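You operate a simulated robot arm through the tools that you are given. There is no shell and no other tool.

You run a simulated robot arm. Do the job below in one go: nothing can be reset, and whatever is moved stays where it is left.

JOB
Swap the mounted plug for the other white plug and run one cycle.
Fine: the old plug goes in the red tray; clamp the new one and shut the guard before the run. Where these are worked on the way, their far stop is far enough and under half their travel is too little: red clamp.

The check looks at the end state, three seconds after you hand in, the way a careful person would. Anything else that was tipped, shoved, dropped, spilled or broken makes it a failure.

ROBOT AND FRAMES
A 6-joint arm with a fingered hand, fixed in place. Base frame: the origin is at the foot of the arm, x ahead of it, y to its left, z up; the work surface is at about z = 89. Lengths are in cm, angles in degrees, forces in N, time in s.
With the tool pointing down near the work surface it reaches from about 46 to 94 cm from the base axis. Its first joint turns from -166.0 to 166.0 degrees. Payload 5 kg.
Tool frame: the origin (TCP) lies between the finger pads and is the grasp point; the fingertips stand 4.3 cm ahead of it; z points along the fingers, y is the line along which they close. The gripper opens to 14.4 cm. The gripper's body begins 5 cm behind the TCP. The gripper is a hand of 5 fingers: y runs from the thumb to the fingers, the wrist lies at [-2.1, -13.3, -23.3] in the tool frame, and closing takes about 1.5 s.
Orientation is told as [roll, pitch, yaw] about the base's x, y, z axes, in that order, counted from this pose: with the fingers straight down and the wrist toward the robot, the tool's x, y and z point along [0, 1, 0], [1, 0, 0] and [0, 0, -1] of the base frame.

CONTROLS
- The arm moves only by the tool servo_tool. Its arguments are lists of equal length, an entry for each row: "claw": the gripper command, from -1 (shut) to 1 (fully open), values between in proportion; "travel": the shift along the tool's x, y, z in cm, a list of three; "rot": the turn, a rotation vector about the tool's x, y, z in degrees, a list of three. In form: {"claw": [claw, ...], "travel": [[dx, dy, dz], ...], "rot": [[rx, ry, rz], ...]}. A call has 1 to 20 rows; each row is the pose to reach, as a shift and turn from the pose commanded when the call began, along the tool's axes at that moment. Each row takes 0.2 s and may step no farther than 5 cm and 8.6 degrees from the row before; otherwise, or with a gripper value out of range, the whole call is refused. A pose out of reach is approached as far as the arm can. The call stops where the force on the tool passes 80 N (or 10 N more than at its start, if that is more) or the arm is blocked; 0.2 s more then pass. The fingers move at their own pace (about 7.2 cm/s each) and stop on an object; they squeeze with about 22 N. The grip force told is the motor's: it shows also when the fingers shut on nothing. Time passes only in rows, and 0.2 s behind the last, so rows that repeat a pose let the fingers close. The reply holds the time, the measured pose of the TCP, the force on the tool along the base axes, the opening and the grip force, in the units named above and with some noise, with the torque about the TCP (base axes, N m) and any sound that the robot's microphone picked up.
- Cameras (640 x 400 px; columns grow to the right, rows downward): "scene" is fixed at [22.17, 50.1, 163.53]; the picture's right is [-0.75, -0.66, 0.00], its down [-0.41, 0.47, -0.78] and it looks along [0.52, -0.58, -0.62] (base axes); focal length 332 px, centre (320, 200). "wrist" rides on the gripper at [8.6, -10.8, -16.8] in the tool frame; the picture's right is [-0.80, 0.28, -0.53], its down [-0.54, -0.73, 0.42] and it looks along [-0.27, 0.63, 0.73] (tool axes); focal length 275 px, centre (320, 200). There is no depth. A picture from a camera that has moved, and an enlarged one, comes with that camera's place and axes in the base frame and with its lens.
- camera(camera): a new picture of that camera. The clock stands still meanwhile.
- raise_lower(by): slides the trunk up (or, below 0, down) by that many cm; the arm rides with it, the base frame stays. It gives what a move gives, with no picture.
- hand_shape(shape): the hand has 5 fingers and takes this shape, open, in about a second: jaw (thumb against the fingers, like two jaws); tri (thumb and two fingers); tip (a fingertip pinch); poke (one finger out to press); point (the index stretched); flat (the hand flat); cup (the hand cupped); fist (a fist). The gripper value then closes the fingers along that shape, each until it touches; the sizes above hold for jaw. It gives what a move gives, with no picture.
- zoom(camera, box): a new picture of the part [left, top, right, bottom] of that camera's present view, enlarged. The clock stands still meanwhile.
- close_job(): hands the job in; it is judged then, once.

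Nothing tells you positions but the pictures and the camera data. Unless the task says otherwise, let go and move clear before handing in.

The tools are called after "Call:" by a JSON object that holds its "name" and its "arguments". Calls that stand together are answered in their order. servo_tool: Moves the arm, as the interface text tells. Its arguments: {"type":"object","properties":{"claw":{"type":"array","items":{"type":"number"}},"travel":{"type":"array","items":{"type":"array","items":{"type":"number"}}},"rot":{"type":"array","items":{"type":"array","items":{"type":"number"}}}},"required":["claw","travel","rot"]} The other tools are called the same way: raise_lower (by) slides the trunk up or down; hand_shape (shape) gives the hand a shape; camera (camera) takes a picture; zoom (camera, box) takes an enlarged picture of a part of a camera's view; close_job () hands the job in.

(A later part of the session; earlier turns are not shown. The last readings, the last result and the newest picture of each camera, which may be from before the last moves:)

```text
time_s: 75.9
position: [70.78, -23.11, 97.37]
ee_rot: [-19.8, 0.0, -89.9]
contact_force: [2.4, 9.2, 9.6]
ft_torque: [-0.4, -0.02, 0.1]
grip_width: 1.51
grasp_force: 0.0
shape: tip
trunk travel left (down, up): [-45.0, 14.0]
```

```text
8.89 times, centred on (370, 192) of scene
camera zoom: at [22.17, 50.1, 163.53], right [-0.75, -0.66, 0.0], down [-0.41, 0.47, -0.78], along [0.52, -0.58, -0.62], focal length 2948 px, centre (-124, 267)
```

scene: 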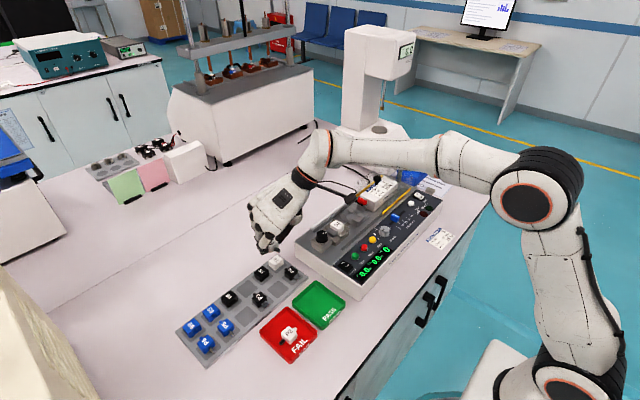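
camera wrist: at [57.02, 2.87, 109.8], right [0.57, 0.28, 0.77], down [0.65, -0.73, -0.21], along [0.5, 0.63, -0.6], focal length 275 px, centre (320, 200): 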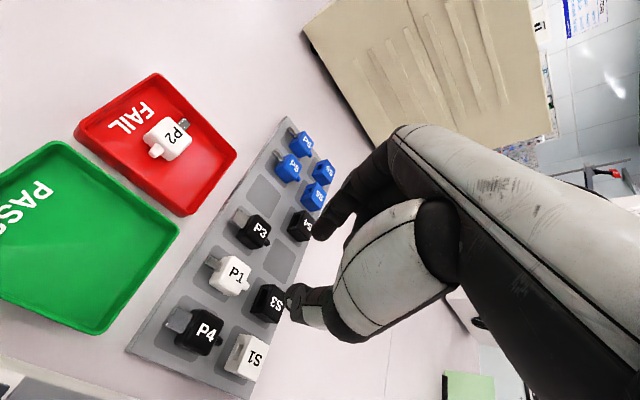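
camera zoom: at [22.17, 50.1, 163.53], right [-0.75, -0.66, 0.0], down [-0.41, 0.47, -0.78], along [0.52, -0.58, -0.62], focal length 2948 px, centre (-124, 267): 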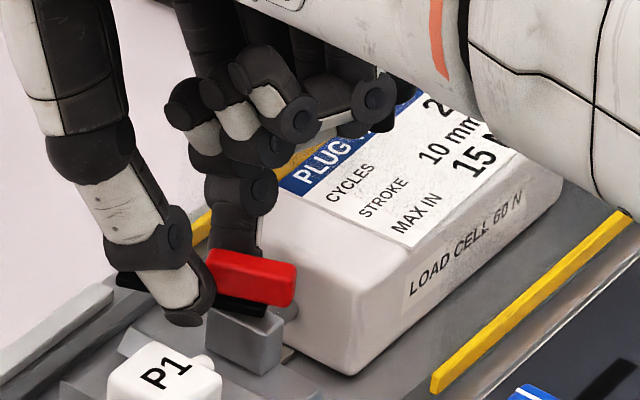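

The index slipped in and nudged the lever about 15–20° toward closed, which is the direction I want. I'll rotate the hand to align with it, close the grip, and continue swinging it home.

Call:
{"name": "servo_tool", "arguments": {"claw": [-0.778, -0.778, -0.778, -0.85, -0.92, -1, -1, -1], "travel": [[0, -0.05, 0], [0, -0.15, 0], [-0.05, -0.25, 0.02], [-0.1, -0.33, 0.04], [-0.19, -0.54, 0.07], [-0.28, -0.75, 0.1], [-0.28, -0.75, 0.1], [-0.28, -0.75, 0.1]], "rot": [[-1.71, 0, -4.7], [-3.42, 0, -9.4], [-5.13, 0, -14.1], [-6.84, 0, -18.8], [-8.55, 0, -23.5], [-10.26, 0, -28.2], [-10.26, 0, -28.2], [-10.26, 0, -28.2]]}}

Call:
{"name": "zoom", "arguments": {"camera": "wrist", "box": [190, 180, 410, 340]}}

Call:
{"name": "zoom", "arguments": {"camera": "scene", "box": [345, 170, 395, 215]}}

```text
time_s: 77.7
position: [70.63, -22.67, 97.17]
ee_rot: [-20.0, -0.1, -60.1]
contact_force: [1.7, 0.2, -2.9]
ft_torque: [-0.05, -0.08, 0.02]
grip_width: 0.85
grasp_force: 22.1
shape: tip
trunk travel left (down, up): [-45.0, 14.0]
```

```text
2.50 times, centred on (300, 260) of wrist
camera zoom: at [77.06, -6.37, 109.92], right [-0.35, -0.53, 0.77], down [-0.93, 0.3, -0.21], along [-0.12, -0.79, -0.6], focal length 688 px, centre (370, 50)
```

zoom: 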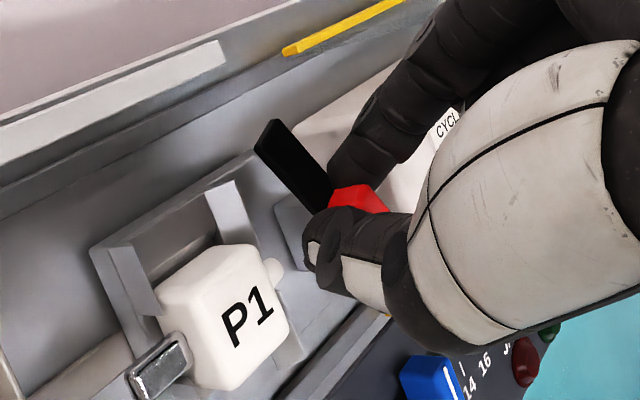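

```text
8.89 times, centred on (370, 192) of scene
camera zoom: at [22.17, 50.1, 163.53], right [-0.75, -0.66, 0.0], down [-0.41, 0.47, -0.78], along [0.52, -0.58, -0.62], focal length 2948 px, centre (-124, 267)
```

zoom: 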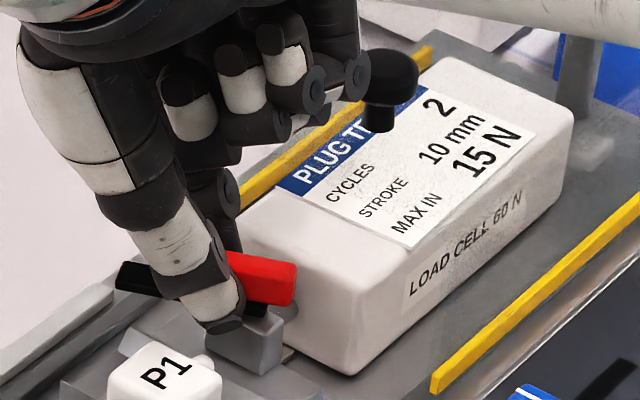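

The handle is gripped and aligned at about 60°. I'll swing toward closed by another 50° about the pivot.

Call:
{"name": "servo_tool", "arguments": {"claw": [-1, -1, -1, -1, -1, -1, -1, -1, -1, -1, -1], "travel": [[-0.01, -0.22, 0], [-0.04, -0.45, 0.01], [-0.08, -0.67, 0.03], [-0.15, -0.88, 0.05], [-0.23, -1.09, 0.08], [-0.32, -1.29, 0.12], [-0.44, -1.47, 0.16], [-0.57, -1.65, 0.21], [-0.71, -1.82, 0.26], [-0.86, -1.97, 0.31], [-0.86, -1.97, 0.31]], "rot": [[-1.71, 0, -4.7], [-3.42, 0, -9.4], [-5.13, 0, -14.1], [-6.84, 0, -18.8], [-8.55, 0, -23.5], [-10.26, 0, -28.2], [-11.97, 0, -32.9], [-13.68, 0, -37.6], [-15.39, 0, -42.3], [-17.1, 0, -47.0], [-17.1, 0, -47.0]]}}

Call:
{"name": "zoom", "arguments": {"camera": "wrist", "box": [190, 180, 410, 340]}}

Call:
{"name": "zoom", "arguments": {"camera": "scene", "box": [335, 175, 390, 225]}}

```text
time_s: 80.1
position: [68.8, -21.36, 97.18]
ee_rot: [-20.0, 0.1, -10.0]
contact_force: [9.8, 9.0, -4.5]
ft_torque: [0.34, -0.46, 0.19]
grip_width: 0.82
grasp_force: 22.1
shape: tip
trunk travel left (down, up): [-45.0, 14.0]
```

```text
2.50 times, centred on (300, 260) of wrist
camera zoom: at [60.47, -5.89, 109.93], right [0.18, -0.61, 0.77], down [-0.83, -0.52, -0.21], along [0.53, -0.6, -0.6], focal length 688 px, centre (370, 50)
```

zoom: 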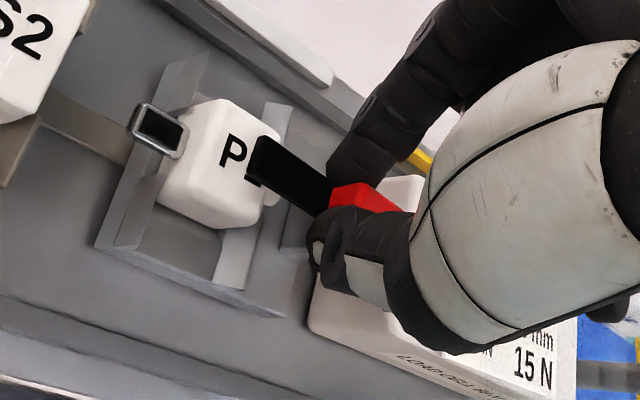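

```text
8.00 times, centred on (362, 200) of scene
camera zoom: at [22.17, 50.1, 163.53], right [-0.75, -0.66, 0.0], down [-0.41, 0.47, -0.78], along [0.52, -0.58, -0.62], focal length 2654 px, centre (-20, 200)
```

zoom: 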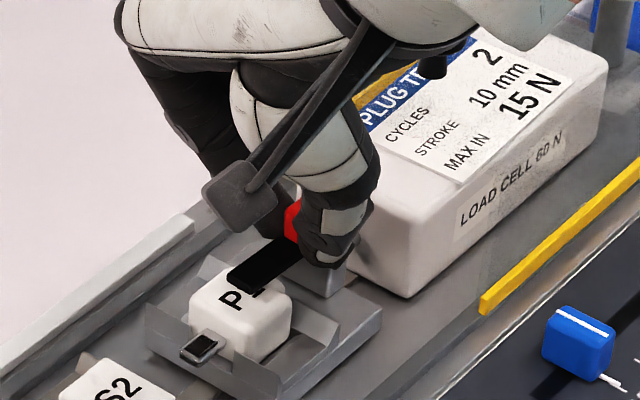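

The bar is back over P1 without disturbing it. I'll continue the last degrees to the closed stop.

Call:
{"name": "servo_tool", "arguments": {"claw": [-1, -1, -1, -1, -1], "travel": [[-0.01, -0.18, 0], [-0.02, -0.36, 0.01], [-0.05, -0.53, 0.02], [-0.09, -0.71, 0.03], [-0.09, -0.71, 0.03]], "rot": [[-1.37, 0, -3.76], [-2.74, 0, -7.52], [-4.1, 0, -11.28], [-5.47, 0, -15.04], [-5.47, 0, -15.04]]}}

Call:
{"name": "zoom", "arguments": {"camera": "wrist", "box": [190, 180, 410, 340]}}

Call:
{"name": "zoom", "arguments": {"camera": "scene", "box": [335, 175, 390, 225]}}

```text
time_s: 81.3
position: [68.06, -21.36, 97.23]
ee_rot: [-20.1, 0.0, 6.0]
contact_force: [14.7, 5.5, -2.3]
ft_torque: [0.25, -0.61, 0.19]
grip_width: 0.82
grasp_force: 21.6
shape: tip
trunk travel left (down, up): [-45.0, 14.0]
```

```text
2.50 times, centred on (300, 260) of wrist
camera zoom: at [55.76, -8.78, 110.02], right [0.34, -0.53, 0.77], down [-0.65, -0.73, -0.21], along [0.68, -0.43, -0.6], focal length 688 px, centre (370, 50)
```

zoom: 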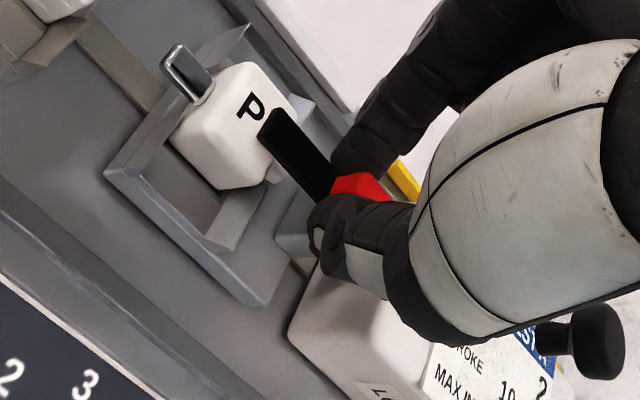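

```text
8.00 times, centred on (362, 200) of scene
camera zoom: at [22.17, 50.1, 163.53], right [-0.75, -0.66, 0.0], down [-0.41, 0.47, -0.78], along [0.52, -0.58, -0.62], focal length 2654 px, centre (-20, 200)
```

zoom: 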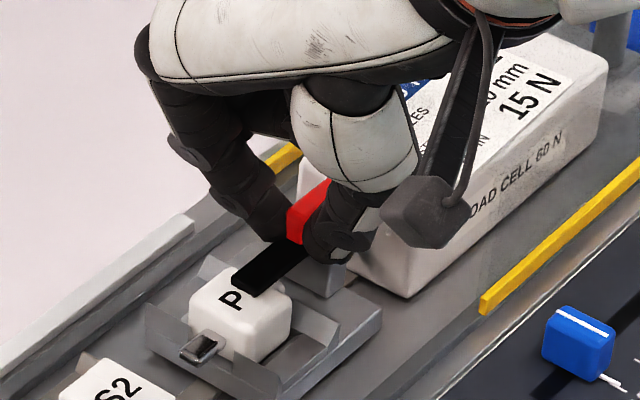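

The lever is back at its original closed position, bar tip and wrist view both matching the starting picture, and it's resisting at the stop. I'll release and rise.

Call:
{"name": "servo_tool", "arguments": {"claw": [-0.85, -0.7, -0.6, -0.6, -0.6, -0.6, -0.6, -0.6, -0.6, -0.6], "travel": [[0, 0.05, 0], [0, 0.1, 0], [0, 0.1, 0], [0, 0.1, 0], [-0.34, 0.1, -0.94], [-0.85, 0.1, -2.35], [-1.71, 0.1, -4.7], [-2.74, 0.1, -7.52], [-3.76, 0.1, -10.34], [-3.76, 0.1, -10.34]], "rot": [[0, 0, 0], [0, 0, 0], [0, 0, 0], [0, 0, 0], [0, 0, 0], [0, 0, 0], [0, 0, 0], [0, 0, 0], [0, 0, 0], [0, 0, 0]]}}

Call:
{"name": "zoom", "arguments": {"camera": "scene", "box": [346, 195, 378, 226]}}

Call:
{"name": "zoom", "arguments": {"camera": "wrist", "box": [180, 170, 400, 340]}}

Call:
{"name": "camera", "arguments": {"camera": "scene"}}

```text
time_s: 83.5
position: [68.02, -21.29, 108.27]
ee_rot: [-20.1, 0.0, 6.1]
contact_force: [0.2, 0.1, 0.3]
ft_torque: [0.02, -0.01, 0.0]
grip_width: 2.82
grasp_force: 0.0
shape: tip
trunk travel left (down, up): [-45.0, 14.0]
```

```text
12.90 times, centred on (362, 210) of scene
camera zoom: at [22.17, 50.1, 163.53], right [-0.75, -0.66, 0.0], down [-0.41, 0.47, -0.78], along [0.52, -0.58, -0.62], focal length 4280 px, centre (-222, 64)
```

zoom: 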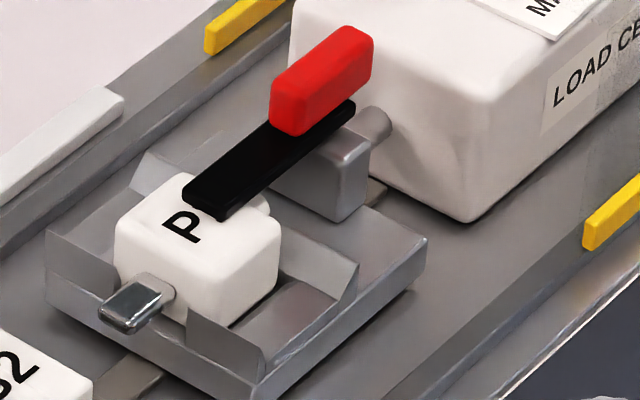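

```text
2.35 times, centred on (290, 255) of wrist
camera zoom: at [55.74, -8.73, 121.04], right [0.34, -0.53, 0.77], down [-0.65, -0.73, -0.21], along [0.68, -0.43, -0.6], focal length 648 px, centre (391, 71)
```

zoom: 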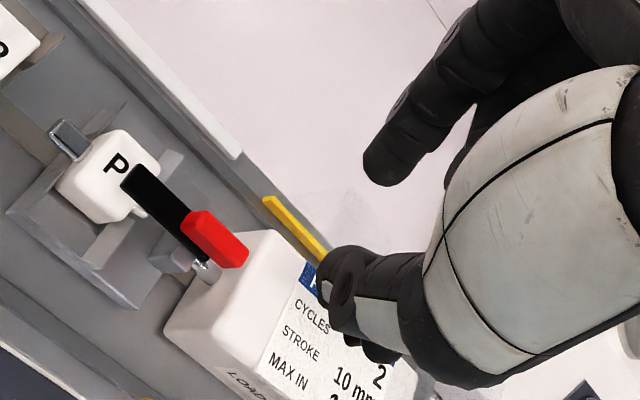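

```text
taken
```

scene: 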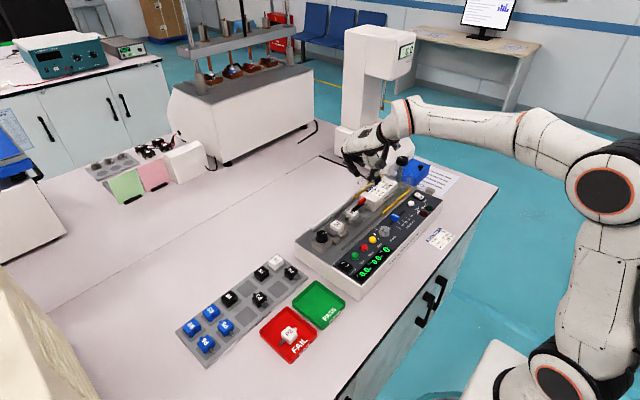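

The clamp is closed over P1 exactly as it was originally. The guard is next: its black knob is near (68.5, -31.7), head at z ≈ 98.5–100. I'll move above it.

Call:
{"name": "servo_tool", "arguments": {"claw": [-0.5, -0.39, -0.39, -0.39, -0.39, -0.39, -0.39], "travel": [[-1.5, -0.1, 0.6], [-3.0, -0.2, 1.6], [-4.5, -0.3, 2.7], [-6.0, -0.4, 3.9], [-7.0, -0.46, 4.9], [-7.51, -0.49, 5.39], [-7.51, -0.49, 5.39]], "rot": [[0.41, 0, 1.13], [0.82, 0, 2.26], [1.23, 0, 3.38], [1.64, 0, 4.51], [1.9, 0, 5.2], [2.05, 0, 5.64], [2.05, 0, 5.64]]}}

Call:
{"name": "zoom", "arguments": {"camera": "scene", "box": [350, 150, 420, 210]}}

Call:
{"name": "camera", "arguments": {"camera": "wrist"}}

```text
time_s: 85.1
position: [68.63, -30.4, 105.89]
ee_rot: [-20.1, -0.1, 0.0]
contact_force: [-0.5, -1.0, 0.1]
ft_torque: [-0.01, 0.02, -0.01]
grip_width: 4.37
grasp_force: 0.2
shape: tip
trunk travel left (down, up): [-45.0, 14.0]
```

```text
6.67 times, centred on (385, 180) of scene
camera zoom: at [22.17, 50.1, 163.53], right [-0.75, -0.66, 0.0], down [-0.41, 0.47, -0.78], along [0.52, -0.58, -0.62], focal length 2211 px, centre (-113, 333)
```

zoom: 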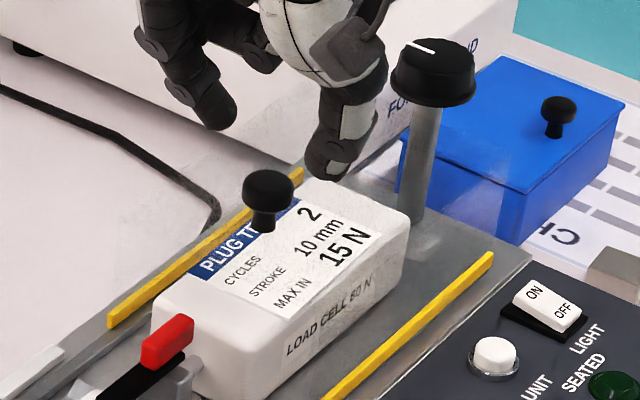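

```text
taken
camera wrist: at [57.81, -16.44, 118.65], right [0.28, -0.57, 0.77], down [-0.73, -0.65, -0.21], along [0.63, -0.5, -0.6], focal length 275 px, centre (320, 200)
```

wrist: 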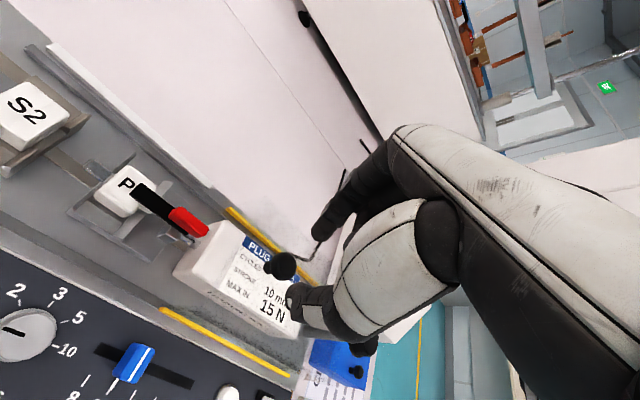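

The fingers are centred over the guard knob. I'll descend so the pads flank its head, then pinch.

Call:
{"name": "servo_tool", "arguments": {"claw": [-0.39, -0.39, -0.39, -0.39, -0.39, -0.5, -0.6, -0.7, -0.85, -1, -1, -1], "travel": [[0.34, -0.1, 0.94], [0.68, -0.15, 1.88], [1.03, -0.15, 2.82], [1.37, -0.15, 3.76], [1.37, -0.15, 3.76], [1.37, -0.15, 3.76], [1.37, -0.15, 3.76], [1.37, -0.15, 3.76], [1.37, -0.15, 3.76], [1.37, -0.15, 3.76], [1.37, -0.15, 3.76], [1.37, -0.15, 3.76]], "rot": [[0, 0, 0], [0, 0, 0], [0, 0, 0], [0, 0, 0], [0, 0, 0], [0, 0, 0], [0, 0, 0], [0, 0, 0], [0, 0, 0], [0, 0, 0], [0, 0, 0], [0, 0, 0]]}}

Call:
{"name": "zoom", "arguments": {"camera": "scene", "box": [350, 150, 420, 210]}}

Call:
{"name": "zoom", "arguments": {"camera": "wrist", "box": [190, 180, 410, 340]}}

```text
time_s: 87.7
position: [68.43, -30.2, 101.7]
ee_rot: [-19.9, 0.1, 0.0]
contact_force: [0.8, 0.0, -5.5]
ft_torque: [0.06, 0.03, -0.07]
grip_width: 1.89
grasp_force: 22.2
shape: tip
trunk travel left (down, up): [-45.0, 14.0]
```

```text
6.67 times, centred on (385, 180) of scene
camera zoom: at [22.17, 50.1, 163.53], right [-0.75, -0.66, 0.0], down [-0.41, 0.47, -0.78], along [0.52, -0.58, -0.62], focal length 2211 px, centre (-113, 333)
```

zoom: 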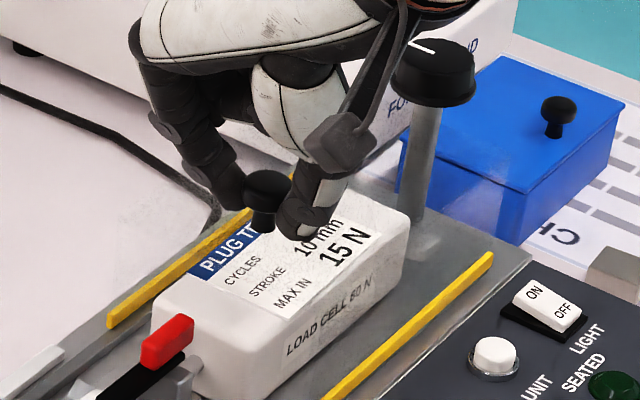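

```text
2.50 times, centred on (300, 260) of wrist
camera zoom: at [57.52, -16.46, 114.52], right [0.28, -0.57, 0.77], down [-0.73, -0.65, -0.21], along [0.63, -0.5, -0.6], focal length 688 px, centre (370, 50)
```

zoom: 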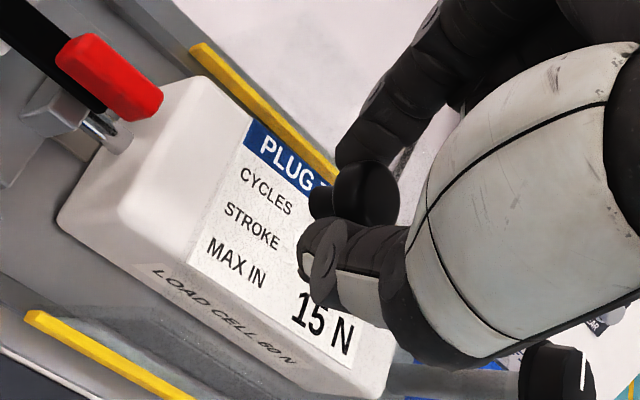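

The knob is held. I'll test-drag 2 cm toward the socket (+y).

Call:
{"name": "servo_tool", "arguments": {"claw": [-1, -1, -1, -1, -1], "travel": [[0.47, 0, -0.17], [0.94, 0, -0.34], [1.41, 0, -0.51], [1.88, 0, -0.68], [1.88, 0, -0.68]], "rot": [[0, 0, 0], [0, 0, 0], [0, 0, 0], [0, 0, 0], [0, 0, 0]]}}

Call:
{"name": "zoom", "arguments": {"camera": "scene", "box": [340, 150, 430, 220]}}

```text
time_s: 88.9
position: [68.45, -28.27, 101.7]
ee_rot: [-20.0, 0.0, -0.1]
contact_force: [1.1, 0.1, -5.9]
ft_torque: [0.09, 0.03, 0.0]
grip_width: 1.87
grasp_force: 22.1
shape: tip
trunk travel left (down, up): [-45.0, 14.0]
```

```text
5.71 times, centred on (385, 185) of scene
camera zoom: at [22.17, 50.1, 163.53], right [-0.75, -0.66, 0.0], down [-0.41, 0.47, -0.78], along [0.52, -0.58, -0.62], focal length 1895 px, centre (-51, 286)
```

zoom: 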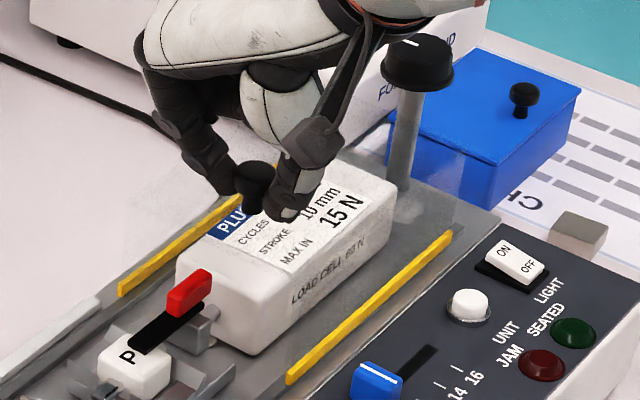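

It slides freely and the yellow-edged guard moves with the hand. I'll continue the drag.

Call:
{"name": "servo_tool", "arguments": {"claw": [-1, -1, -1, -1, -1, -1, -1, -1, -1, -1, -1, -1, -1], "travel": [[0.94, 0, -0.34], [1.88, 0, -0.68], [2.82, 0, -1.03], [3.76, 0, -1.37], [4.7, 0, -1.71], [5.64, 0, -2.05], [6.58, 0, -2.39], [7.52, 0, -2.74], [8.46, 0, -3.08], [9.4, 0, -3.42], [10.34, 0, -3.76], [11.28, 0, -4.1], [11.28, 0, -4.1]], "rot": [[0, 0, 0], [0, 0, 0], [0, 0, 0], [0, 0, 0], [0, 0, 0], [0, 0, 0], [0, 0, 0], [0, 0, 0], [0, 0, 0], [0, 0, 0], [0, 0, 0], [0, 0, 0], [0, 0, 0]]}}

Call:
{"name": "zoom", "arguments": {"camera": "scene", "box": [300, 160, 440, 280]}}

Call:
{"name": "camera", "arguments": {"camera": "wrist"}}

```text
time_s: 91.7
position: [68.32, -16.2, 101.79]
ee_rot: [-20.0, 0.1, 0.0]
contact_force: [0.0, -0.3, -7.3]
ft_torque: [0.07, 0.04, 0.02]
grip_width: 1.88
grasp_force: 22.0
shape: tip
trunk travel left (down, up): [-45.0, 14.0]
```

```text
3.33 times, centred on (370, 220) of scene
camera zoom: at [22.17, 50.1, 163.53], right [-0.75, -0.66, 0.0], down [-0.41, 0.47, -0.78], along [0.52, -0.58, -0.62], focal length 1106 px, centre (153, 133)
```

zoom: 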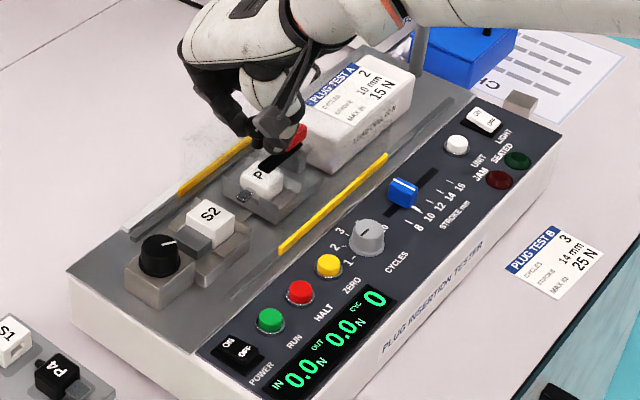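

```text
taken
camera wrist: at [57.51, -2.33, 114.49], right [0.28, -0.57, 0.77], down [-0.73, -0.65, -0.21], along [0.63, -0.5, -0.6], focal length 275 px, centre (320, 200)
```

wrist: 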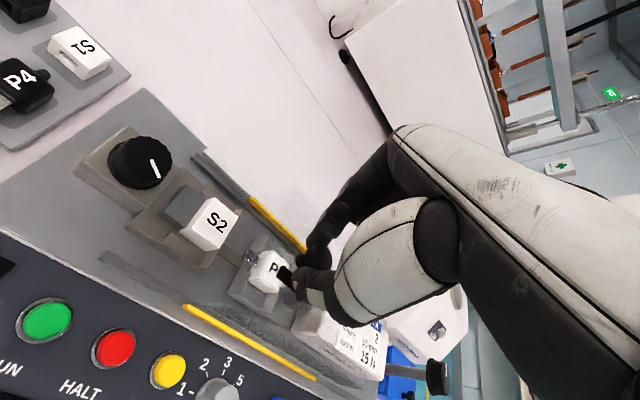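

Call:
{"name": "servo_tool", "arguments": {"claw": [-1, -1, -1, -1, -1, -1, -1, -1], "travel": [[0.94, 0, -0.34], [1.88, 0, -0.68], [2.82, 0, -1.03], [3.76, 0, -1.37], [4.7, 0, -1.71], [5.17, 0, -1.88], [5.64, 0, -2.05], [5.64, 0, -2.05]], "rot": [[0, 0, 0], [0, 0, 0], [0, 0, 0], [0, 0, 0], [0, 0, 0], [0, 0, 0], [0, 0, 0], [0, 0, 0]]}}

Call:
{"name": "zoom", "arguments": {"camera": "scene", "box": [300, 160, 440, 280]}}

Call:
{"name": "camera", "arguments": {"camera": "wrist"}}

```text
time_s: 93.5
position: [68.38, -10.33, 101.64]
ee_rot: [-20.0, 0.0, 0.1]
contact_force: [-0.6, 0.4, -1.9]
ft_torque: [0.01, 0.07, -0.05]
grip_width: 1.89
grasp_force: 21.8
shape: tip
trunk travel left (down, up): [-45.0, 14.0]
```

```text
3.33 times, centred on (370, 220) of scene
camera zoom: at [22.17, 50.1, 163.53], right [-0.75, -0.66, 0.0], down [-0.41, 0.47, -0.78], along [0.52, -0.58, -0.62], focal length 1106 px, centre (153, 133)
```

zoom: 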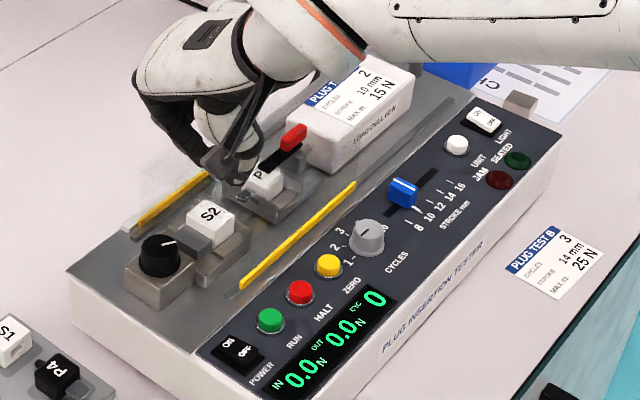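

```text
taken
camera wrist: at [57.5, 3.54, 114.42], right [0.28, -0.57, 0.77], down [-0.73, -0.65, -0.21], along [0.63, -0.5, -0.6], focal length 275 px, centre (320, 200)
```

wrist: 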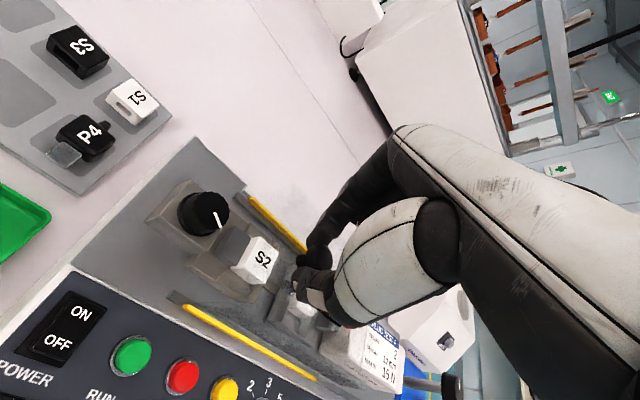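

Call:
{"name": "servo_tool", "arguments": {"claw": [-1, -1, -1, -1], "travel": [[0.28, 0, -0.1], [0.56, 0, -0.21], [0.85, 0, -0.31], [0.85, 0, -0.31]], "rot": [[0, 0, 0], [0, 0, 0], [0, 0, 0], [0, 0, 0]]}}

Call:
{"name": "zoom", "arguments": {"camera": "scene", "box": [300, 160, 440, 280]}}

```text
time_s: 94.5
position: [68.42, -9.35, 101.64]
ee_rot: [-20.0, 0.0, 0.0]
contact_force: [-0.1, 1.3, -1.1]
ft_torque: [0.03, 0.02, -0.06]
grip_width: 1.91
grasp_force: 22.0
shape: tip
trunk travel left (down, up): [-45.0, 14.0]
```

```text
3.33 times, centred on (370, 220) of scene
camera zoom: at [22.17, 50.1, 163.53], right [-0.75, -0.66, 0.0], down [-0.41, 0.47, -0.78], along [0.52, -0.58, -0.62], focal length 1106 px, centre (153, 133)
```

zoom: 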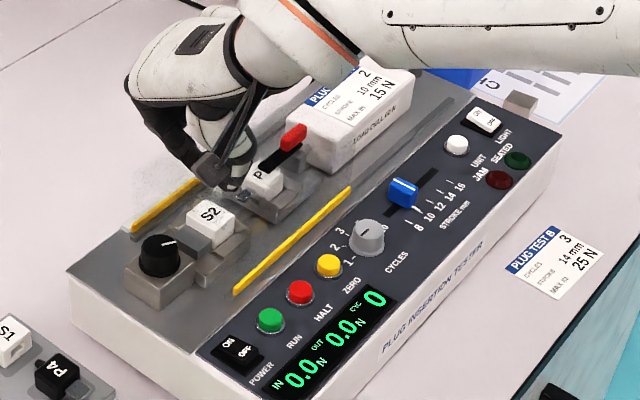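

Call:
{"name": "servo_tool", "arguments": {"claw": [-1, -1, -1, -1, -1], "travel": [[0.19, 0, -0.07], [0.38, 0, -0.14], [0.56, 0, -0.21], [0.75, 0, -0.27], [0.75, 0, -0.27]], "rot": [[0, 0, 0], [0, 0, 0], [0, 0, 0], [0, 0, 0], [0, 0, 0]]}}

Call:
{"name": "zoom", "arguments": {"camera": "scene", "box": [300, 180, 400, 270]}}

```text
time_s: 95.7
position: [68.44, -8.76, 101.44]
ee_rot: [-19.9, 0.1, -0.2]
contact_force: [-2.1, -17.1, -6.1]
ft_torque: [-0.36, -0.1, -0.12]
grip_width: 1.79
grasp_force: 21.4
shape: tip
trunk travel left (down, up): [-45.0, 14.0]
```

```text
4.44 times, centred on (350, 225) of scene
camera zoom: at [22.17, 50.1, 163.53], right [-0.75, -0.66, 0.0], down [-0.41, 0.47, -0.78], along [0.52, -0.58, -0.62], focal length 1474 px, centre (187, 89)
```

zoom: 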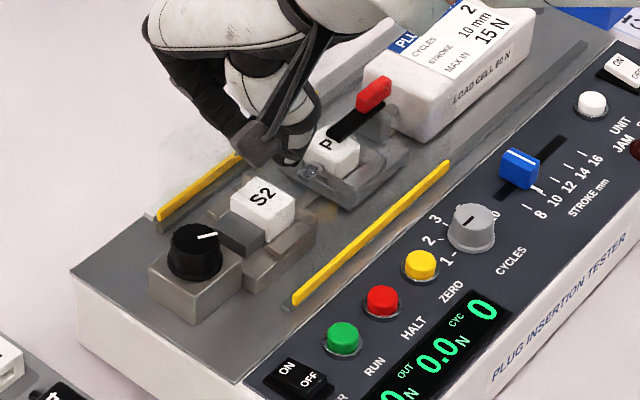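

The force jumped to 17 N, so the guard is at its closed stop. I'll let go of the knob and rise.

Call:
{"name": "servo_tool", "arguments": {"claw": [-1, -0.8, -0.6, -0.45, -0.45, -0.45, -0.45, -0.45, -0.45, -0.45], "travel": [[-0.15, 0, 0.05], [-0.15, 0, 0.05], [-0.15, 0, 0.05], [-0.15, 0, 0.05], [-0.15, 0, 0.05], [-0.5, 0, -0.9], [-1.0, 0, -2.3], [-1.86, 0, -4.65], [-2.9, 0, -7.5], [-2.9, 0, -7.5]], "rot": [[0, 0, 0], [0, 0, 0], [0, 0, 0], [0, 0, 0], [0, 0, 0], [0, 0, 0], [0, 0, 0], [0, 0, 0], [0, 0, 0], [0, 0, 0]]}}

Call:
{"name": "camera", "arguments": {"camera": "scene"}}

Call:
{"name": "zoom", "arguments": {"camera": "scene", "box": [300, 170, 420, 280]}}

Call:
{"name": "camera", "arguments": {"camera": "wrist"}}

```text
time_s: 97.9
position: [68.43, -8.62, 109.88]
ee_rot: [-20.0, 0.1, 0.0]
contact_force: [0.3, 0.2, 0.4]
ft_torque: [0.0, 0.01, -0.02]
grip_width: 3.91
grasp_force: 0.0
shape: tip
trunk travel left (down, up): [-45.0, 14.0]
```

```text
taken
```

scene: 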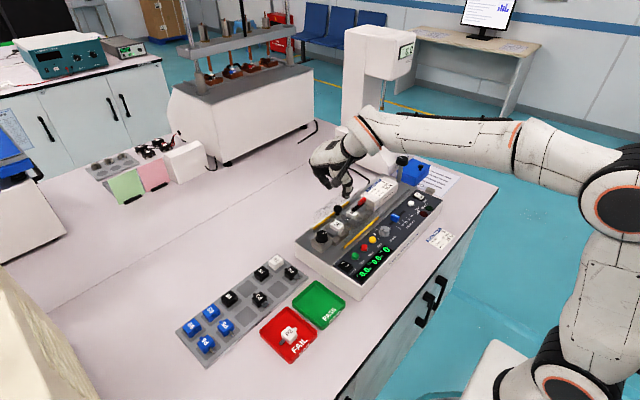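

```text
3.64 times, centred on (360, 225) of scene
camera zoom: at [22.17, 50.1, 163.53], right [-0.75, -0.66, 0.0], down [-0.41, 0.47, -0.78], along [0.52, -0.58, -0.62], focal length 1206 px, centre (174, 109)
```

zoom: 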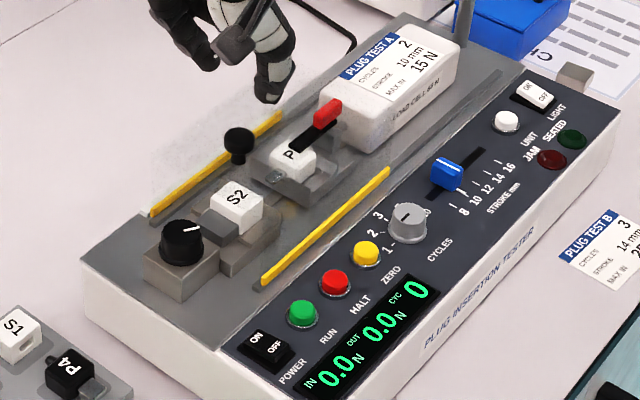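

```text
taken
camera wrist: at [57.51, 5.22, 122.62], right [0.28, -0.57, 0.77], down [-0.73, -0.65, -0.21], along [0.63, -0.5, -0.6], focal length 275 px, centre (320, 200)
```

wrist: 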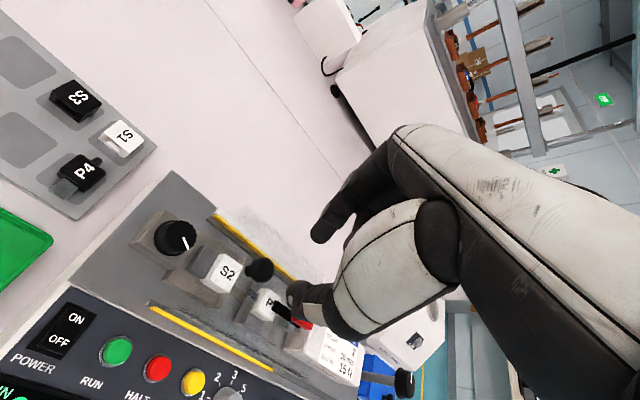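

The guard is fully shut over plug and socket. Before running, I'll confirm the cycles dial reads 1 and look at the RUN button closely.

Call:
{"name": "zoom", "arguments": {"camera": "scene", "box": [355, 220, 400, 255]}}

Call:
{"name": "zoom", "arguments": {"camera": "scene", "box": [335, 235, 385, 280]}}

Call:
{"name": "zoom", "arguments": {"camera": "wrist", "box": [50, 290, 250, 400]}}

```text
11.43 times, centred on (378, 238) of scene
camera zoom: at [22.17, 50.1, 163.53], right [-0.75, -0.66, 0.0], down [-0.41, 0.47, -0.78], along [0.52, -0.58, -0.62], focal length 3791 px, centre (-337, -229)
```

zoom: 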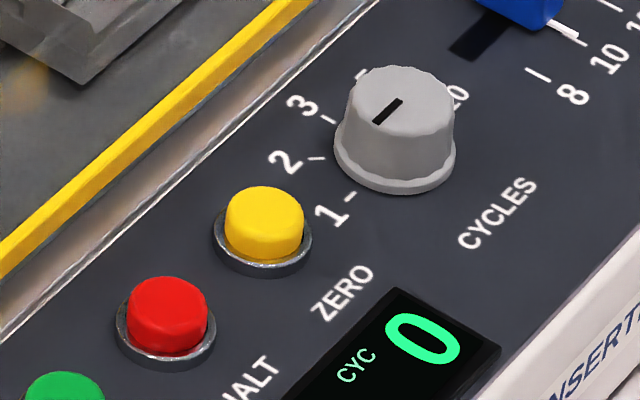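

```text
8.89 times, centred on (360, 258) of scene
camera zoom: at [22.17, 50.1, 163.53], right [-0.75, -0.66, 0.0], down [-0.41, 0.47, -0.78], along [0.52, -0.58, -0.62], focal length 2948 px, centre (-36, -311)
```

zoom: 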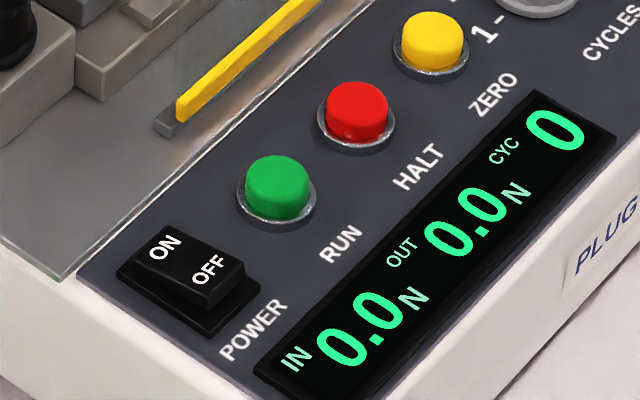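

```text
3.20 times, centred on (150, 345) of wrist
camera zoom: at [57.51, 5.22, 122.62], right [0.28, -0.57, 0.77], down [-0.73, -0.65, -0.21], along [0.63, -0.5, -0.6], focal length 881 px, centre (864, -264)
```

zoom: 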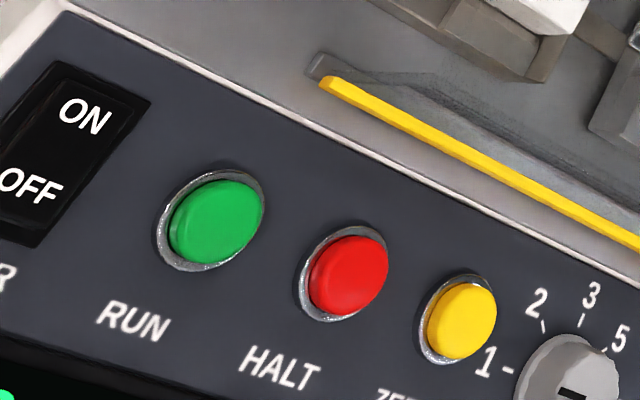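

The dial points at 1 and the display shows 0 cycles, so it only needs RUN. I'll move over the RUN area, straighten the hand, and switch to the poke shape up high.

Call:
{"name": "servo_tool", "arguments": {"claw": [-0.45, -0.45, -0.45, -0.45, -0.45, -0.45, -0.45], "travel": [[0.21, -1.66, -0.45], [0.42, -3.31, -0.9], [0.63, -4.97, -1.35], [0.84, -6.62, -1.79], [1.05, -8.28, -2.24], [1.26, -9.93, -2.69], [1.26, -9.93, -2.69]], "rot": [[0, 3.4, 0], [0, 6.7, 0], [0, 10, 0], [0, 13.4, 0], [0, 16.7, 0], [0, 20, 0], [0, 20, 0]]}}

Call:
{"name": "hand_shape", "arguments": {"shape": "poke"}}

Call:
{"name": "camera", "arguments": {"camera": "scene"}}

Call:
{"name": "zoom", "arguments": {"camera": "scene", "box": [290, 170, 430, 280]}}

Call:
{"name": "camera", "arguments": {"camera": "wrist"}}

```text
time_s: 99.5
position: [58.48, -6.55, 111.76]
ee_rot: [0.1, 0.0, 0.0]
contact_force: [-0.2, -0.1, 1.0]
ft_torque: [-0.02, 0.0, -0.01]
grip_width: 3.93
grasp_force: 0.2
shape: tip
trunk travel left (down, up): [-45.0, 14.0]
```

```text
time_s: 100.4
position: [58.59, -6.46, 111.78]
ee_rot: [-0.1, 0.0, 0.0]
contact_force: [-0.2, 0.7, 0.6]
ft_torque: [0.01, 0.02, -0.03]
grip_width: 0.02
grasp_force: 0.0
shape: poke
trunk travel left (down, up): [-45.0, 14.0]
```

```text
taken
```

scene: 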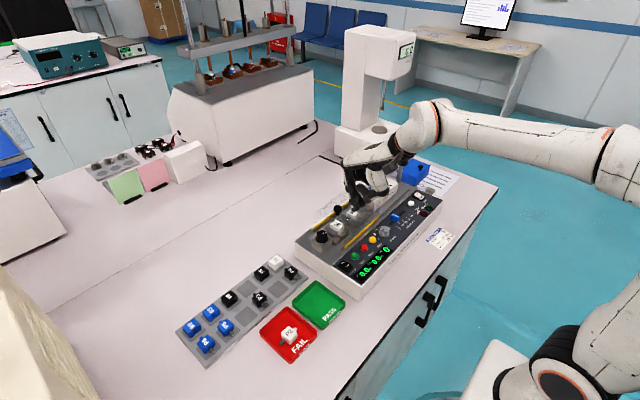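

```text
3.64 times, centred on (360, 225) of scene
camera zoom: at [22.17, 50.1, 163.53], right [-0.75, -0.66, 0.0], down [-0.41, 0.47, -0.78], along [0.52, -0.58, -0.62], focal length 1206 px, centre (174, 109)
```

zoom: 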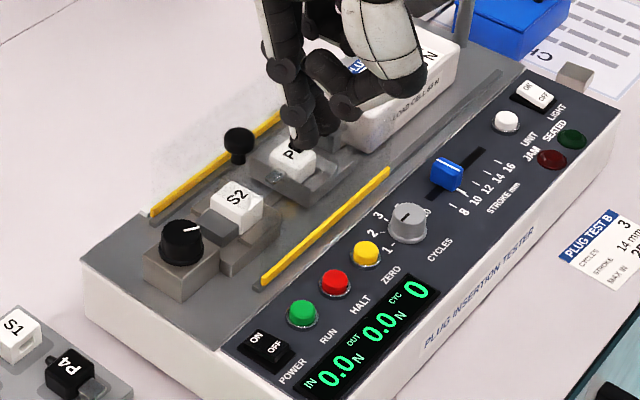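

```text
taken
camera wrist: at [47.65, 2.09, 128.57], right [0.28, -0.8, 0.53], down [-0.73, -0.54, -0.42], along [0.63, -0.27, -0.73], focal length 275 px, centre (320, 200)
```

wrist: 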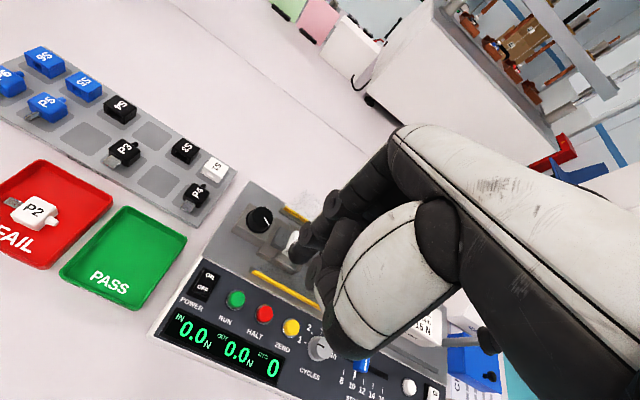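

Call:
{"name": "zoom", "arguments": {"camera": "scene", "box": [335, 150, 415, 215]}}

Call:
{"name": "zoom", "arguments": {"camera": "wrist", "box": [260, 160, 400, 290]}}

```text
6.15 times, centred on (375, 182) of scene
camera zoom: at [22.17, 50.1, 163.53], right [-0.75, -0.66, 0.0], down [-0.41, 0.47, -0.78], along [0.52, -0.58, -0.62], focal length 2041 px, centre (-18, 308)
```

zoom: 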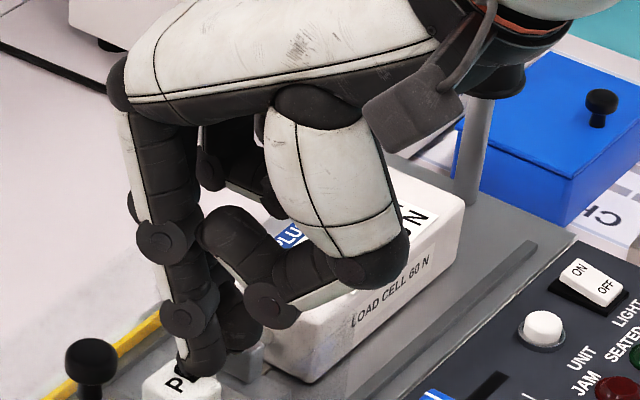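

```text
3.08 times, centred on (330, 225) of wrist
camera zoom: at [47.65, 2.09, 128.57], right [0.28, -0.8, 0.53], down [-0.73, -0.54, -0.42], along [0.63, -0.27, -0.73], focal length 847 px, centre (289, 123)
```

zoom: 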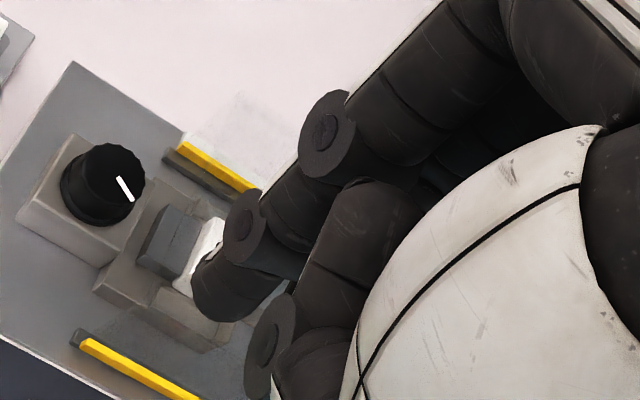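

Call:
{"name": "zoom", "arguments": {"camera": "scene", "box": [345, 180, 380, 206]}}

Call:
{"name": "zoom", "arguments": {"camera": "wrist", "box": [290, 180, 370, 270]}}

```text
15.38 times, centred on (362, 193) of scene
camera zoom: at [22.17, 50.1, 163.53], right [-0.75, -0.66, 0.0], down [-0.41, 0.47, -0.78], along [0.52, -0.58, -0.62], focal length 5103 px, centre (-334, 308)
```

zoom: 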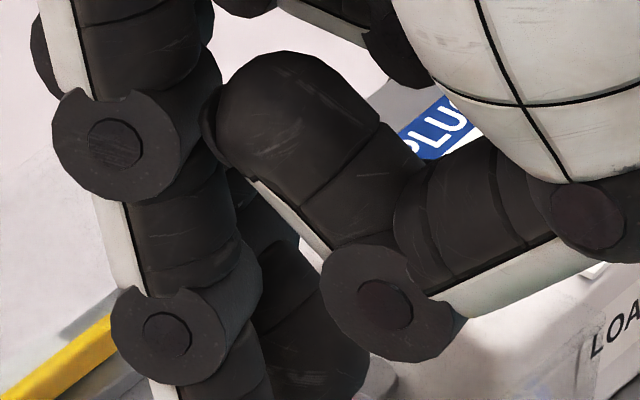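

```text
4.44 times, centred on (330, 225) of wrist
camera zoom: at [47.65, 2.09, 128.57], right [0.28, -0.8, 0.53], down [-0.73, -0.54, -0.42], along [0.63, -0.27, -0.73], focal length 1224 px, centre (276, 89)
```

zoom: 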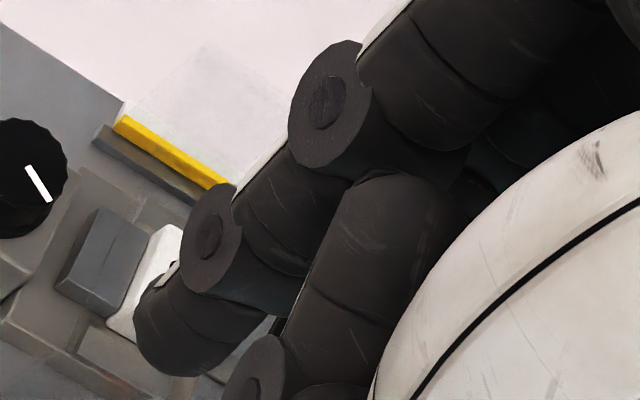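

The index is extended, with the tip about 5 cm below the TCP. I'll yaw to -90° so the other fingers stay away from the guard wall, then look again.

Call:
{"name": "servo_tool", "arguments": {"claw": [1, 1, 1, 1, 1, 1, 1, 1, 1, 1, 1, 1], "travel": [[0, 0, 0], [0, 0, 0], [0, 0, 0], [0, 0, 0], [0, 0, 0], [0, 0, 0], [0, 0, 0], [0, 0, 0], [0, 0, 0], [0, 0, 0], [0, 0, 0], [0, 0, 0]], "rot": [[0, 0, 8.2], [0, 0, 16.4], [0, 0, 24.6], [0, 0, 32.8], [0, 0, 41], [0, 0, 49.2], [0, 0, 57.4], [0, 0, 65.6], [0, 0, 73.8], [0, 0, 82], [0, 0, 90], [0, 0, 90]]}}

Call:
{"name": "zoom", "arguments": {"camera": "scene", "box": [330, 150, 420, 225]}}

Call:
{"name": "camera", "arguments": {"camera": "wrist"}}

```text
time_s: 103.0
position: [58.47, -6.7, 111.78]
ee_rot: [-0.1, 0.1, -90.1]
contact_force: [-0.3, 0.2, -0.6]
ft_torque: [0.0, -0.01, 0.0]
grip_width: 0.0
grasp_force: 0.1
shape: poke
trunk travel left (down, up): [-45.0, 14.0]
```

```text
5.33 times, centred on (375, 188) of scene
camera zoom: at [22.17, 50.1, 163.53], right [-0.75, -0.66, 0.0], down [-0.41, 0.47, -0.78], along [0.52, -0.58, -0.62], focal length 1769 px, centre (27, 267)
```

zoom: 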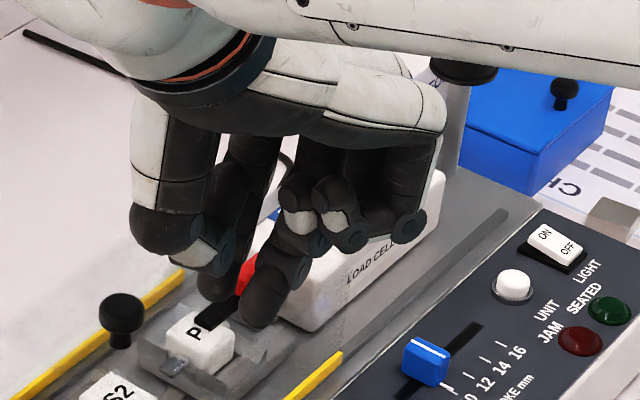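

```text
taken
camera wrist: at [67.1, 4.14, 128.55], right [-0.8, -0.28, 0.53], down [-0.54, 0.73, -0.42], along [-0.27, -0.63, -0.73], focal length 275 px, centre (320, 200)
```

wrist: 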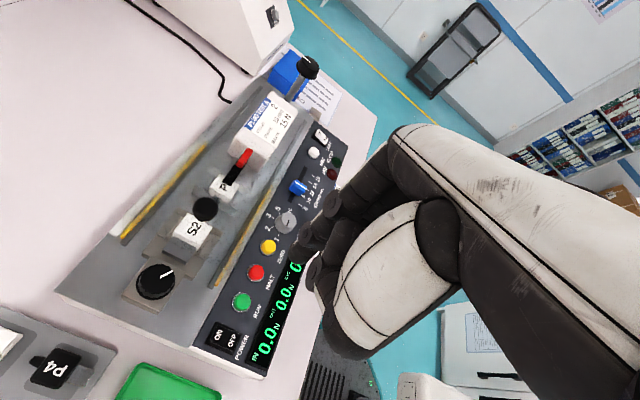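

Poke leaves two fingers out, which is less precise than I'd like. The closed pinch has a tip location I've already verified, centred on the TCP and 4.3 cm below it, so I'll press RUN with that.

Call:
{"name": "hand_shape", "arguments": {"shape": "tip"}}

Call:
{"name": "servo_tool", "arguments": {"claw": [0.5, 0, -0.5, -1, -1, -1, -1, -1, -1, -1], "travel": [[0, 0, 0], [0, 0, 0], [0, 0, 0], [0, 0, 0], [0, 0, 0], [0, 0, 0], [0, 0, 0], [0, 0, 0], [0, 0, 0], [0, 0, 0]], "rot": [[0, 0, 0], [0, 0, 0], [0, 0, 0], [0, 0, 0], [0, 0, 0], [0, 0, 0], [0, 0, 0], [0, 0, 0], [0, 0, 0], [0, 0, 0]]}}

Call:
{"name": "zoom", "arguments": {"camera": "scene", "box": [330, 150, 420, 225]}}

Call:
{"name": "camera", "arguments": {"camera": "wrist"}}

```text
time_s: 103.9
position: [58.46, -6.75, 111.73]
ee_rot: [0.0, 0.1, -90.0]
contact_force: [0.4, 0.3, -0.7]
ft_torque: [0.02, -0.01, 0.0]
grip_width: 14.38
grasp_force: 0.0
shape: tip
trunk travel left (down, up): [-45.0, 14.0]
```

```text
time_s: 106.1
position: [58.49, -6.73, 111.8]
ee_rot: [0.0, 0.0, -90.0]
contact_force: [0.6, 0.5, 0.4]
ft_torque: [0.0, 0.0, -0.03]
grip_width: 0.0
grasp_force: 22.4
shape: tip
trunk travel left (down, up): [-45.0, 14.0]
```

```text
5.33 times, centred on (375, 188) of scene
camera zoom: at [22.17, 50.1, 163.53], right [-0.75, -0.66, 0.0], down [-0.41, 0.47, -0.78], along [0.52, -0.58, -0.62], focal length 1769 px, centre (27, 267)
```

zoom: 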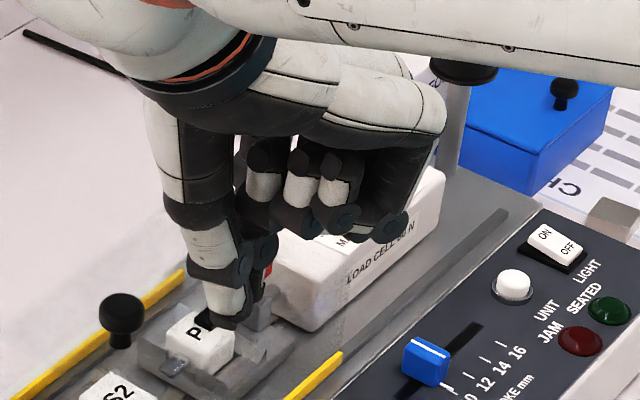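

```text
taken
camera wrist: at [67.08, 4.14, 128.54], right [-0.8, -0.28, 0.53], down [-0.54, 0.73, -0.42], along [-0.27, -0.63, -0.73], focal length 275 px, centre (320, 200)
```

wrist: 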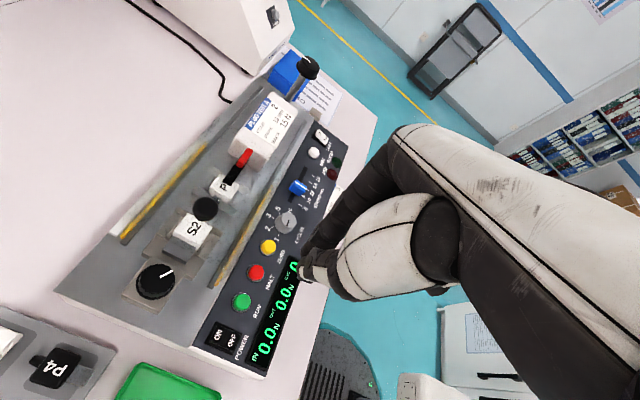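

Call:
{"name": "zoom", "arguments": {"camera": "wrist", "box": [200, 230, 320, 330]}}

Call:
{"name": "zoom", "arguments": {"camera": "scene", "box": [340, 245, 370, 265]}}

```text
4.00 times, centred on (260, 280) of wrist
camera zoom: at [67.08, 4.14, 128.54], right [-0.8, -0.28, 0.53], down [-0.54, 0.73, -0.42], along [-0.27, -0.63, -0.73], focal length 1101 px, centre (560, -120)
```

zoom: 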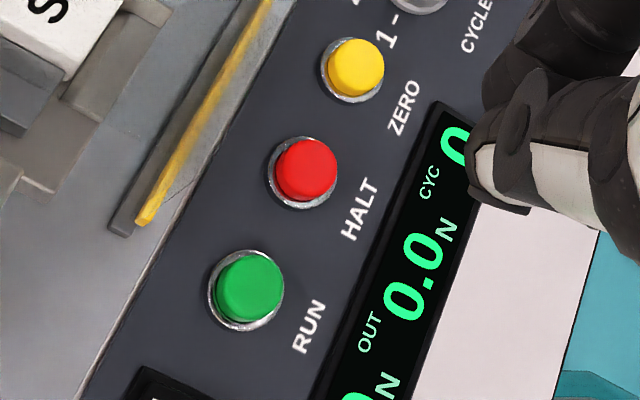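

```text
16.00 times, centred on (355, 255) of scene
camera zoom: at [22.17, 50.1, 163.53], right [-0.75, -0.66, 0.0], down [-0.41, 0.47, -0.78], along [0.52, -0.58, -0.62], focal length 5307 px, centre (-240, -680)
```

zoom: 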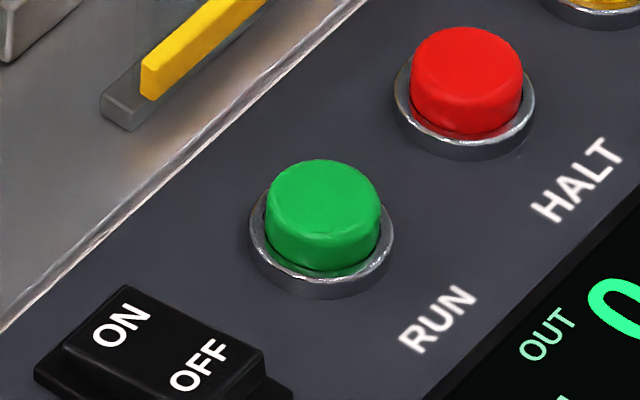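

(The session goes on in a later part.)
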